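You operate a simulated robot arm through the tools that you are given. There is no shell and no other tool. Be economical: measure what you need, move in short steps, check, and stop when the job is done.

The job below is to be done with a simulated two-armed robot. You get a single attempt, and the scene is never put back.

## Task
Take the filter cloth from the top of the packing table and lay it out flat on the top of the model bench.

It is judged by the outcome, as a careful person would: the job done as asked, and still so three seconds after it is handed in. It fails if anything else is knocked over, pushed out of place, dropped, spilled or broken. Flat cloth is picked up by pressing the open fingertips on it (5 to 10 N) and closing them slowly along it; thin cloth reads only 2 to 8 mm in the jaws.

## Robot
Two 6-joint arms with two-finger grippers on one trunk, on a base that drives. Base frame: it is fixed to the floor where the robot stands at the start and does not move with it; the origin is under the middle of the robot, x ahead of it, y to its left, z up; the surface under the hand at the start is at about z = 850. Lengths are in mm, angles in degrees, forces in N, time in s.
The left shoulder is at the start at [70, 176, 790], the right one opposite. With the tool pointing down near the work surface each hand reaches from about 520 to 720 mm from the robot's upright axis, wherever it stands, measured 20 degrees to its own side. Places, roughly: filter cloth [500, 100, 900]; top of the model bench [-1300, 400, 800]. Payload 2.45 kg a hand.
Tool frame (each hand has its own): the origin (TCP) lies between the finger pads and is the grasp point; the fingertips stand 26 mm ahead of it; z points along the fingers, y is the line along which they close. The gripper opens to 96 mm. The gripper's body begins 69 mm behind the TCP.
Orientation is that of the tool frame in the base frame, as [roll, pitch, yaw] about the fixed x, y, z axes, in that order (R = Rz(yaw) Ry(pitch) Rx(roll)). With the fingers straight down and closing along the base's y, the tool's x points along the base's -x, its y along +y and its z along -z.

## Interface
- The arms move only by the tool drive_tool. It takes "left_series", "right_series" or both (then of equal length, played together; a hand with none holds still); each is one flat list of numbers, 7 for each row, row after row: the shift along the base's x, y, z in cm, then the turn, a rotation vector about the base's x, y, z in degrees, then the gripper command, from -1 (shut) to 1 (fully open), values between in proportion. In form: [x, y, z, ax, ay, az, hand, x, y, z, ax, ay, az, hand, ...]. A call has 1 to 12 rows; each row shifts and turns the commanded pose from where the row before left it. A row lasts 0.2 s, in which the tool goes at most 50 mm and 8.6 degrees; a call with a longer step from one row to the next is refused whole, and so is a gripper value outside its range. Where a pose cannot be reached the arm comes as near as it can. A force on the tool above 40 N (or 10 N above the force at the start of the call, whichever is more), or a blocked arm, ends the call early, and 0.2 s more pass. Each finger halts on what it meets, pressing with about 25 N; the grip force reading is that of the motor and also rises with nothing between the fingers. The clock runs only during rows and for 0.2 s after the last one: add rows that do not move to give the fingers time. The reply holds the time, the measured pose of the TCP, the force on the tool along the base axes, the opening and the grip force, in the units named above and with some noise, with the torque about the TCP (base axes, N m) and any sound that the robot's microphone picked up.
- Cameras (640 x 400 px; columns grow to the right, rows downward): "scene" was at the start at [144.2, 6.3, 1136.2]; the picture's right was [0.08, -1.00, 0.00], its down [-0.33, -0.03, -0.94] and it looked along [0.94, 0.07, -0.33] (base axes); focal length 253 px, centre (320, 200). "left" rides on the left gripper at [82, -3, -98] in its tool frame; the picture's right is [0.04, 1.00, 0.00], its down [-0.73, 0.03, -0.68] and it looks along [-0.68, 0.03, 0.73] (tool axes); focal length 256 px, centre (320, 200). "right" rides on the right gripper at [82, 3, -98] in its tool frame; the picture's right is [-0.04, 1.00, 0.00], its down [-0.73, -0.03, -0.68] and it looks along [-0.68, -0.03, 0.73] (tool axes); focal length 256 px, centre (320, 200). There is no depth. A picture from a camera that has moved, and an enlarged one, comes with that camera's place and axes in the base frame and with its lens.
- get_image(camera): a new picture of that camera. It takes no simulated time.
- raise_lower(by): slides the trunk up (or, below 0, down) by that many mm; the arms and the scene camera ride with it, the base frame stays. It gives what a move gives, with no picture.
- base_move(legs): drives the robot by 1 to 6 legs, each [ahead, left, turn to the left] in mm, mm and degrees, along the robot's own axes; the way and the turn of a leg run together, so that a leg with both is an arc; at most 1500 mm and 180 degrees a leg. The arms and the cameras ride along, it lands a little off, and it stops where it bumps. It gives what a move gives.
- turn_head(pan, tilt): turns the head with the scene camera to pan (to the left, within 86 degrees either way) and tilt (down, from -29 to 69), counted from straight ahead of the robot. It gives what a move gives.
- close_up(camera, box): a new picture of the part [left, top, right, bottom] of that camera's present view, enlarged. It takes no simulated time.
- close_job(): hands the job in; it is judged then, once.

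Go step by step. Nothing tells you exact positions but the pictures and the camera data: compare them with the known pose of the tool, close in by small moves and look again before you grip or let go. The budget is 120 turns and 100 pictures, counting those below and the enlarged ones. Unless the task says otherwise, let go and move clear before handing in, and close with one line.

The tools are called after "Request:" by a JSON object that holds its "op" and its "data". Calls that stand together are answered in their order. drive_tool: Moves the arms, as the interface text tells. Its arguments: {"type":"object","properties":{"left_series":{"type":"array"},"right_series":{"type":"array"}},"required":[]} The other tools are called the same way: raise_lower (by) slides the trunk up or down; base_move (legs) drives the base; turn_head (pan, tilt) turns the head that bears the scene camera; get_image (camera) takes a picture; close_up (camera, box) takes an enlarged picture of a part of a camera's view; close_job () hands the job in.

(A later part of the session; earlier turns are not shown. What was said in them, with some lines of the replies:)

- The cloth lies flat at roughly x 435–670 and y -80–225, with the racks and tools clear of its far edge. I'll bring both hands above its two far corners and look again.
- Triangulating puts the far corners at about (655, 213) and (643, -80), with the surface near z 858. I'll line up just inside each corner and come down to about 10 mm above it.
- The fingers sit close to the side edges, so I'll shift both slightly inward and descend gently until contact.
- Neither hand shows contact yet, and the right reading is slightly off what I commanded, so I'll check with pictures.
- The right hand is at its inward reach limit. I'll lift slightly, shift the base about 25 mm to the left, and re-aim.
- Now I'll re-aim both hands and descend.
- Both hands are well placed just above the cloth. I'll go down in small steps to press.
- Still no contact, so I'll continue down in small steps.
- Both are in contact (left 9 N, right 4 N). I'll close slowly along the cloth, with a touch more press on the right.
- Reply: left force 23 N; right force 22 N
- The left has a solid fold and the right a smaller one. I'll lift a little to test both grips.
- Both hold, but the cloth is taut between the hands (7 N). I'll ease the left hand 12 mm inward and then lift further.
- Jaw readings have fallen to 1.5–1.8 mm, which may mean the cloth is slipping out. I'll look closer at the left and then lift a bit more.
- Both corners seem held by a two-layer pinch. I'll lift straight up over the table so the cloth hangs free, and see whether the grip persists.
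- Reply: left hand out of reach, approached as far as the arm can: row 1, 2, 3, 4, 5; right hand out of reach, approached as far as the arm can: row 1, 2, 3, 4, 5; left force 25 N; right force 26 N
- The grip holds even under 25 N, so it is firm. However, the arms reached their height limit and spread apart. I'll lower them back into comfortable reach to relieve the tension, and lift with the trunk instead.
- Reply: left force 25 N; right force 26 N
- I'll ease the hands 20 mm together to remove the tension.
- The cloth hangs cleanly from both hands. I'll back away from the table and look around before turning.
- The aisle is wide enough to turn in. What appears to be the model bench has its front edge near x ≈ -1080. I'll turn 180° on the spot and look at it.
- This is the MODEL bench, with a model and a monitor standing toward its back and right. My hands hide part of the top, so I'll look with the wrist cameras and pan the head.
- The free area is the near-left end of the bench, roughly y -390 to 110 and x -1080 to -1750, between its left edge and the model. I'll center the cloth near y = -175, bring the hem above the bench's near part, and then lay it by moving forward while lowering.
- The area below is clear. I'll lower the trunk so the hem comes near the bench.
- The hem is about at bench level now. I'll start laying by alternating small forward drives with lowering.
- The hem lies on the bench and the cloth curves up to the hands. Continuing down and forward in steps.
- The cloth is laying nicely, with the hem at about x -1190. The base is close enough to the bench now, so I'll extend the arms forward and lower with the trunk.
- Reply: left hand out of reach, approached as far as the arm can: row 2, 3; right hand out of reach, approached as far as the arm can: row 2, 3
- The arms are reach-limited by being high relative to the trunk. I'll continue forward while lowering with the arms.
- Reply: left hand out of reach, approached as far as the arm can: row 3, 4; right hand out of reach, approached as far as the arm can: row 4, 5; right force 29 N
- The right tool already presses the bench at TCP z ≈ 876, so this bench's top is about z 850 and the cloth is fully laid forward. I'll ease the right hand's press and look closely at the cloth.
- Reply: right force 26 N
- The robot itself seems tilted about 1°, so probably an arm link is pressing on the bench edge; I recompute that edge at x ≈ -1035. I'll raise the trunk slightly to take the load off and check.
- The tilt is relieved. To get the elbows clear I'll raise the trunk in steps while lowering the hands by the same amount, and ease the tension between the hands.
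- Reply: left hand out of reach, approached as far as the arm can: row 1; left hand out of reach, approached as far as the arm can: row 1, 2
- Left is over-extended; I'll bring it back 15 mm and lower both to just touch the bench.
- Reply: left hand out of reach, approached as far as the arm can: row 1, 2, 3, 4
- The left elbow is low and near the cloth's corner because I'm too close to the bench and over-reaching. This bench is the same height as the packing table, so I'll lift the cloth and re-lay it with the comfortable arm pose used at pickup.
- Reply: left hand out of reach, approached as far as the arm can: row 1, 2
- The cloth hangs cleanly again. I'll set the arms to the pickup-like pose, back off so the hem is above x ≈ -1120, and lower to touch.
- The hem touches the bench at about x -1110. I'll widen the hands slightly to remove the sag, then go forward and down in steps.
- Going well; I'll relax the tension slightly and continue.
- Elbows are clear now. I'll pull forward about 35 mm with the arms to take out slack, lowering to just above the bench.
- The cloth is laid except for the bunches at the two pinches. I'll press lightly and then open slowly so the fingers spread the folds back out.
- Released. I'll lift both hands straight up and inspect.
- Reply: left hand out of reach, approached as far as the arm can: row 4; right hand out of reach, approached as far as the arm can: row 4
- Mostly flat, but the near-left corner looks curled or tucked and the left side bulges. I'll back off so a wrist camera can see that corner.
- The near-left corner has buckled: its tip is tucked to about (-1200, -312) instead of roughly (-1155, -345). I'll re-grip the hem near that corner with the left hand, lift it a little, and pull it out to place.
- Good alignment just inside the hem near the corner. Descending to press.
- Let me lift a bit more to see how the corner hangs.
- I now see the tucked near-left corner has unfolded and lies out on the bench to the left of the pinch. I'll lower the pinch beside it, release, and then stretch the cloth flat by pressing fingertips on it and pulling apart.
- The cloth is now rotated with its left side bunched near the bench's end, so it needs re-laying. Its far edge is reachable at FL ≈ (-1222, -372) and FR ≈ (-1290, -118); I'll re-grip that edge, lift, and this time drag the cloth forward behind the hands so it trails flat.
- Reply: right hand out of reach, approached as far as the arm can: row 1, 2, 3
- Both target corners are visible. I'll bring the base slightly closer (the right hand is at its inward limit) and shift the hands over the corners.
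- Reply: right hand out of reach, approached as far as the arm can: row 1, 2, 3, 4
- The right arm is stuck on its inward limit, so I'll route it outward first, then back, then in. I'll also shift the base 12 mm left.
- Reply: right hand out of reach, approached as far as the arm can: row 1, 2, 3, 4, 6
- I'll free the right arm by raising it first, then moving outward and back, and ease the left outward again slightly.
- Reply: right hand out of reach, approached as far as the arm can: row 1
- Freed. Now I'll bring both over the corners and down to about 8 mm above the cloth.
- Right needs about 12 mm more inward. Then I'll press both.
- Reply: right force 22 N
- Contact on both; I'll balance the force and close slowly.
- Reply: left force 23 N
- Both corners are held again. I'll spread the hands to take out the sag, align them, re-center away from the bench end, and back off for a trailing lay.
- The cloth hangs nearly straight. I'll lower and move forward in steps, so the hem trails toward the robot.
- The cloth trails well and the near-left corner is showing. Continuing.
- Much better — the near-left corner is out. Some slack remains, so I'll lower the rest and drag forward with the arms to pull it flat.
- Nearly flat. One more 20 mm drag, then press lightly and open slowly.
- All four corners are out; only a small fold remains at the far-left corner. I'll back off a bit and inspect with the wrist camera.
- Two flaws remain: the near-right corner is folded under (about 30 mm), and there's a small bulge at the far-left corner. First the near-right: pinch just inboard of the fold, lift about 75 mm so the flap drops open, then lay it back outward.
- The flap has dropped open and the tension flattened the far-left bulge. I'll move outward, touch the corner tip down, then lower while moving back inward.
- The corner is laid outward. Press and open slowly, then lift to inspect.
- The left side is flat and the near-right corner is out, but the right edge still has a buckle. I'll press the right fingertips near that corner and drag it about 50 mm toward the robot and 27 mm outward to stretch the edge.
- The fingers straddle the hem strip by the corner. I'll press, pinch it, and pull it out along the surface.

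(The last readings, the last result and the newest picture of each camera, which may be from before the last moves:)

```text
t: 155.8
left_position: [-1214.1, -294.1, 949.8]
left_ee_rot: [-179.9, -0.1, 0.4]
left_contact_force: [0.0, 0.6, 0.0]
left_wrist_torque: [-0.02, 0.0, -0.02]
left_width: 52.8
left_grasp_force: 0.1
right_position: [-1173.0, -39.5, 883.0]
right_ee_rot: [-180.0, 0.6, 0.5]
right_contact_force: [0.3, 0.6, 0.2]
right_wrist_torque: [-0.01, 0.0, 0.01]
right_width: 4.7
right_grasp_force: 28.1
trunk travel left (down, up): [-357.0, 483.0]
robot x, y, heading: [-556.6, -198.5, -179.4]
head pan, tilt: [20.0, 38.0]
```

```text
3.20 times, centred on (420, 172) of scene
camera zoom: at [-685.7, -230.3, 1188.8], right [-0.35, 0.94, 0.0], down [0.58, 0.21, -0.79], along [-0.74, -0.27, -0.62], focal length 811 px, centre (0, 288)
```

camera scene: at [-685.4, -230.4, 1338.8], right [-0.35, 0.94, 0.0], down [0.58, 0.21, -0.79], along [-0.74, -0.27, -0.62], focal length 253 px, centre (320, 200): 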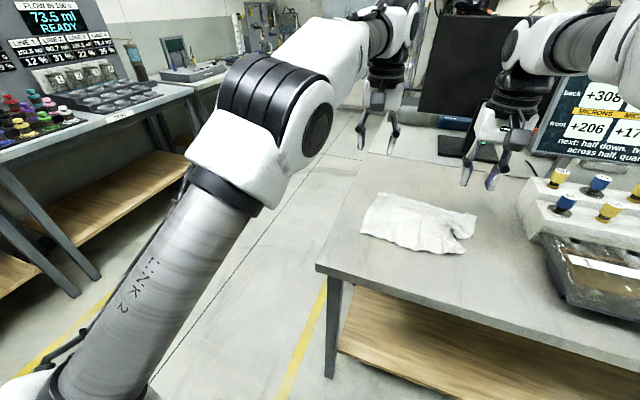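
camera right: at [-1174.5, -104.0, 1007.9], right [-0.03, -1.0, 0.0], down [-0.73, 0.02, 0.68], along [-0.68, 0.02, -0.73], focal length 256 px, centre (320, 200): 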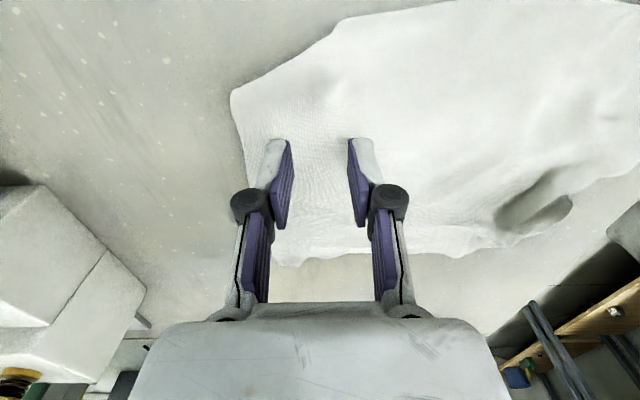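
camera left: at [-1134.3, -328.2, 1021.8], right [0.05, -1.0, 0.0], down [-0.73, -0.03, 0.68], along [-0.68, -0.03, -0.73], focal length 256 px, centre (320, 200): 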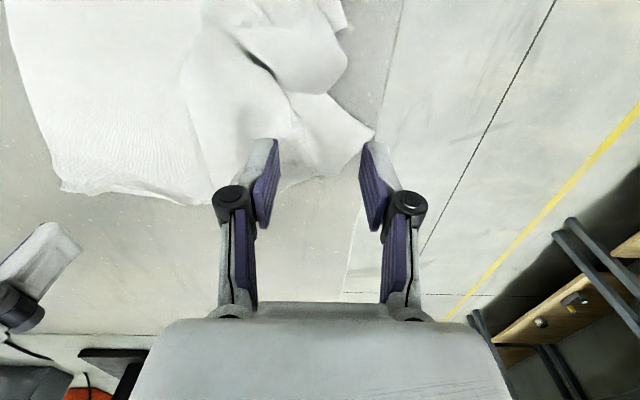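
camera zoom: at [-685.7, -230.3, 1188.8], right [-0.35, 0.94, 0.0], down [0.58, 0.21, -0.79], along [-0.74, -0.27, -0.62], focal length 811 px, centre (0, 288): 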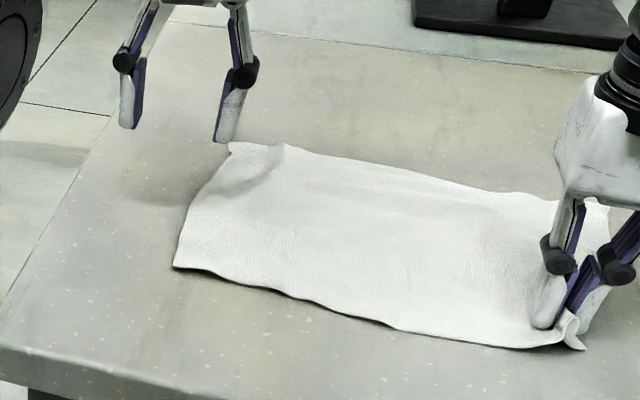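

The right side is pulled flat. A small extra outward pull, then press, open and lift away.

Request:
{"op": "drive_tool", "data": {"right_series": [0.3, 0.4, 0, 0, 0, 0, -1, 0.3, 0.4, -0.3, 0, 0, 0, -1, 0, 0, -0.4, 0, 0, 0, -1, 0, 0, -0.1, 0, 0, 0, -0.9, 0, 0, 0, 0, 0, 0, -0.8, 0, 0, 0, 0, 0, 0, -0.7, 0, 0, 0, 0, 0, 0, -0.6, 0, 0, 0, 0, 0, 0, -0.5, 0, 0, 0, 0, 0, 0, -0.4, 0, 0, 0.5, 0, 0, 0, -0.4, 0, 0, 2, 0, 0, 0, -0.4, 0, 0, 3, 0, 0, 0, -0.4]}}

Request:
{"op": "raise_lower", "data": {"by": 150}}

Request:
{"op": "close_up", "data": {"camera": "scene", "box": [310, 140, 530, 277]}}

```text
t: 158.4
left_position: [-1213.5, -294.9, 949.7]
left_ee_rot: [-179.8, -0.1, 0.5]
left_contact_force: [0.1, 0.4, -0.3]
left_wrist_torque: [0.01, 0.04, -0.04]
left_width: 52.8
left_grasp_force: 0.0
right_position: [-1166.0, -33.0, 931.2]
right_ee_rot: [-179.8, 0.4, 0.3]
right_contact_force: [0.1, -0.3, 0.7]
right_wrist_torque: [-0.02, 0.01, -0.01]
right_width: 28.9
right_grasp_force: 0.0
trunk travel left (down, up): [-357.0, 483.0]
robot x, y, heading: [-558.9, -199.0, -179.5]
head pan, tilt: [20.0, 38.0]
```

```text
t: 160.2
left_position: [-1214.4, -295.0, 1100.0]
left_ee_rot: [-179.8, 0.0, 0.5]
left_contact_force: [-0.3, 0.6, 0.8]
left_wrist_torque: [0.01, 0.0, 0.0]
left_width: 52.6
left_grasp_force: 0.0
right_position: [-1165.6, -32.1, 1080.4]
right_ee_rot: [-179.9, 0.4, 0.3]
right_contact_force: [0.9, -1.1, 0.4]
right_wrist_torque: [-0.02, 0.02, 0.03]
right_width: 29.0
right_grasp_force: 0.1
trunk travel left (down, up): [-507.0, 333.0]
robot x, y, heading: [-556.7, -200.3, -179.7]
head pan, tilt: [20.0, 38.0]
```

```text
2.91 times, centred on (420, 208) of scene
camera zoom: at [-686.4, -230.4, 1338.7], right [-0.35, 0.94, 0.0], down [0.58, 0.21, -0.79], along [-0.74, -0.27, -0.62], focal length 737 px, centre (29, 175)
```

zoom: 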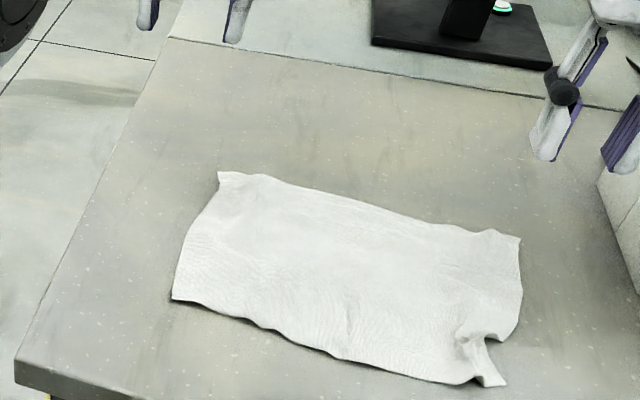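

Only a small crease remains by the near-right corner. I'll press closed fingertips on the corner flap and drag it ~20 mm toward the robot and slightly outward.

Request:
{"op": "raise_lower", "data": {"by": -150}}

Request:
{"op": "drive_tool", "data": {"right_series": [0.2, 1.3, -1, 0, 0, 0, -1, 0, 0, -2, 0, 0, 0, -1, 0, 0, -1.5, 0, 0, 0, -1, 0, 0, -0.7, 0, 0, 0, -1, 0, 0, -0.2, 0, 0, 0, -1, 0, 0, -0.1, 0, 0, 0, -1]}}

```text
t: 161.9
left_position: [-1213.0, -293.9, 949.7]
left_ee_rot: [-179.7, -0.2, 0.4]
left_contact_force: [0.4, 0.4, 0.9]
left_wrist_torque: [-0.03, 0.0, 0.0]
left_width: 53.1
left_grasp_force: 0.0
right_position: [-1165.6, -32.9, 929.8]
right_ee_rot: [-179.9, 0.5, 0.4]
right_contact_force: [-0.7, 0.1, 0.2]
right_wrist_torque: [0.0, 0.01, -0.03]
right_width: 28.9
right_grasp_force: 0.0
trunk travel left (down, up): [-357.0, 483.0]
robot x, y, heading: [-555.5, -199.2, -179.7]
head pan, tilt: [20.0, 38.0]
```

```text
t: 163.3
left_position: [-1213.5, -294.0, 949.7]
left_ee_rot: [-179.8, 0.0, 0.5]
left_contact_force: [-0.2, 0.6, -0.2]
left_wrist_torque: [-0.01, 0.01, 0.0]
left_width: 52.8
left_grasp_force: 0.0
right_position: [-1164.8, -19.3, 876.8]
right_ee_rot: [-179.8, 0.5, 0.5]
right_contact_force: [-0.2, -0.3, 4.8]
right_wrist_torque: [0.05, 0.03, -0.06]
right_width: 0.2
right_grasp_force: 24.8
trunk travel left (down, up): [-357.0, 483.0]
robot x, y, heading: [-557.7, -195.9, -179.4]
head pan, tilt: [20.0, 38.0]
```

Request:
{"op": "drive_tool", "data": {"right_series": [0, 0, -0.1, 0, 0, 0, -1, 0.5, 0.2, 0, 0, 0, 0, -1, 0.5, 0.3, 0, 0, 0, 0, -1, 0.5, 0.3, 0, 0, 0, 0, -1, 0.5, 0.2, 0, 0, 0, 0, -1, 0, 0, 0, 0, 0, 0, -1, 0, 0, 1, 0, 0, 0, -1, 0, 0, 3, 0, 0, 0, -1]}}

Request:
{"op": "raise_lower", "data": {"by": 150}}

Request:
{"op": "close_up", "data": {"camera": "scene", "box": [310, 140, 530, 277]}}

```text
t: 165.1
left_position: [-1213.0, -293.8, 948.7]
left_ee_rot: [-179.8, -0.1, 0.5]
left_contact_force: [0.0, 0.4, -0.3]
left_wrist_torque: [-0.02, -0.01, -0.01]
left_width: 52.7
left_grasp_force: 0.0
right_position: [-1143.0, -9.9, 915.1]
right_ee_rot: [-179.8, 0.4, 0.4]
right_contact_force: [-0.5, 0.2, -0.1]
right_wrist_torque: [0.02, 0.01, 0.0]
right_width: 0.1
right_grasp_force: 25.1
trunk travel left (down, up): [-357.0, 483.0]
robot x, y, heading: [-559.5, -199.3, -179.6]
head pan, tilt: [20.0, 38.0]
```

```text
t: 166.8
left_position: [-1214.9, -295.1, 1098.8]
left_ee_rot: [-179.8, -0.1, 0.5]
left_contact_force: [0.1, -0.8, 1.0]
left_wrist_torque: [-0.03, 0.01, 0.01]
left_width: 52.7
left_grasp_force: 0.1
right_position: [-1144.7, -9.5, 1064.6]
right_ee_rot: [-179.9, 0.4, 0.3]
right_contact_force: [0.4, -0.1, 0.9]
right_wrist_torque: [-0.01, -0.03, 0.0]
right_width: 0.1
right_grasp_force: 24.8
trunk travel left (down, up): [-507.0, 333.0]
robot x, y, heading: [-555.8, -198.7, -179.7]
head pan, tilt: [20.0, 38.0]
```

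```text
2.91 times, centred on (420, 208) of scene
camera zoom: at [-686.4, -230.4, 1338.7], right [-0.35, 0.94, 0.0], down [0.58, 0.21, -0.79], along [-0.74, -0.27, -0.62], focal length 737 px, centre (29, 175)
```

zoom: 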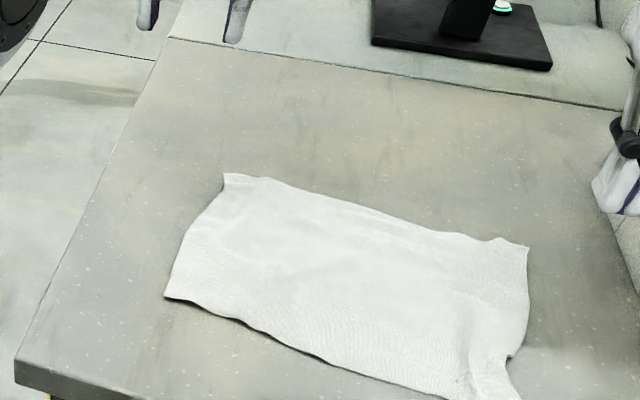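

The cloth now lies flat with all corners out and well inside the bench. I'll back away clear of it and hand in.

Request:
{"op": "base_move", "data": {"legs": [[-250, 0, 0]]}}

Request:
{"op": "get_image", "data": {"camera": "scene"}}

```text
t: 168.7
left_position: [-964.1, -292.4, 1099.0]
left_ee_rot: [-179.7, -0.1, 0.6]
left_contact_force: [-0.1, -0.1, -0.3]
left_wrist_torque: [-0.02, 0.0, 0.04]
left_width: 52.6
left_grasp_force: 0.1
right_position: [-894.3, -8.5, 1065.8]
right_ee_rot: [-180.0, 0.3, 0.5]
right_contact_force: [0.0, -0.2, -0.5]
right_wrist_torque: [-0.01, -0.02, 0.01]
right_width: 0.2
right_grasp_force: 25.2
trunk travel left (down, up): [-507.0, 333.0]
robot x, y, heading: [-306.7, -200.3, -179.9]
head pan, tilt: [20.0, 38.0]
```

```text
0 pictures are left
camera scene: at [-435.8, -228.6, 1338.7], right [-0.35, 0.94, 0.0], down [0.58, 0.21, -0.79], along [-0.74, -0.27, -0.62], focal length 253 px, centre (320, 200)
```

scene: 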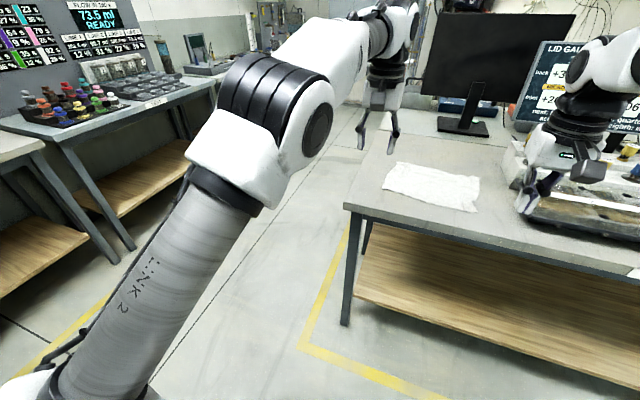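

The cloth lies flat on the model bench and the hands are clear, so I'm handing in.

Request:
{"op": "close_job", "data": {}}

```text
The job is handed in.
```

The filter cloth is laid out flat on the near-left end of the model bench, with all four corners out and only a faint ripple near one corner. I saw nothing else knocked or moved. During the first attempt an arm briefly pressed on the bench edge, and I backed it off.
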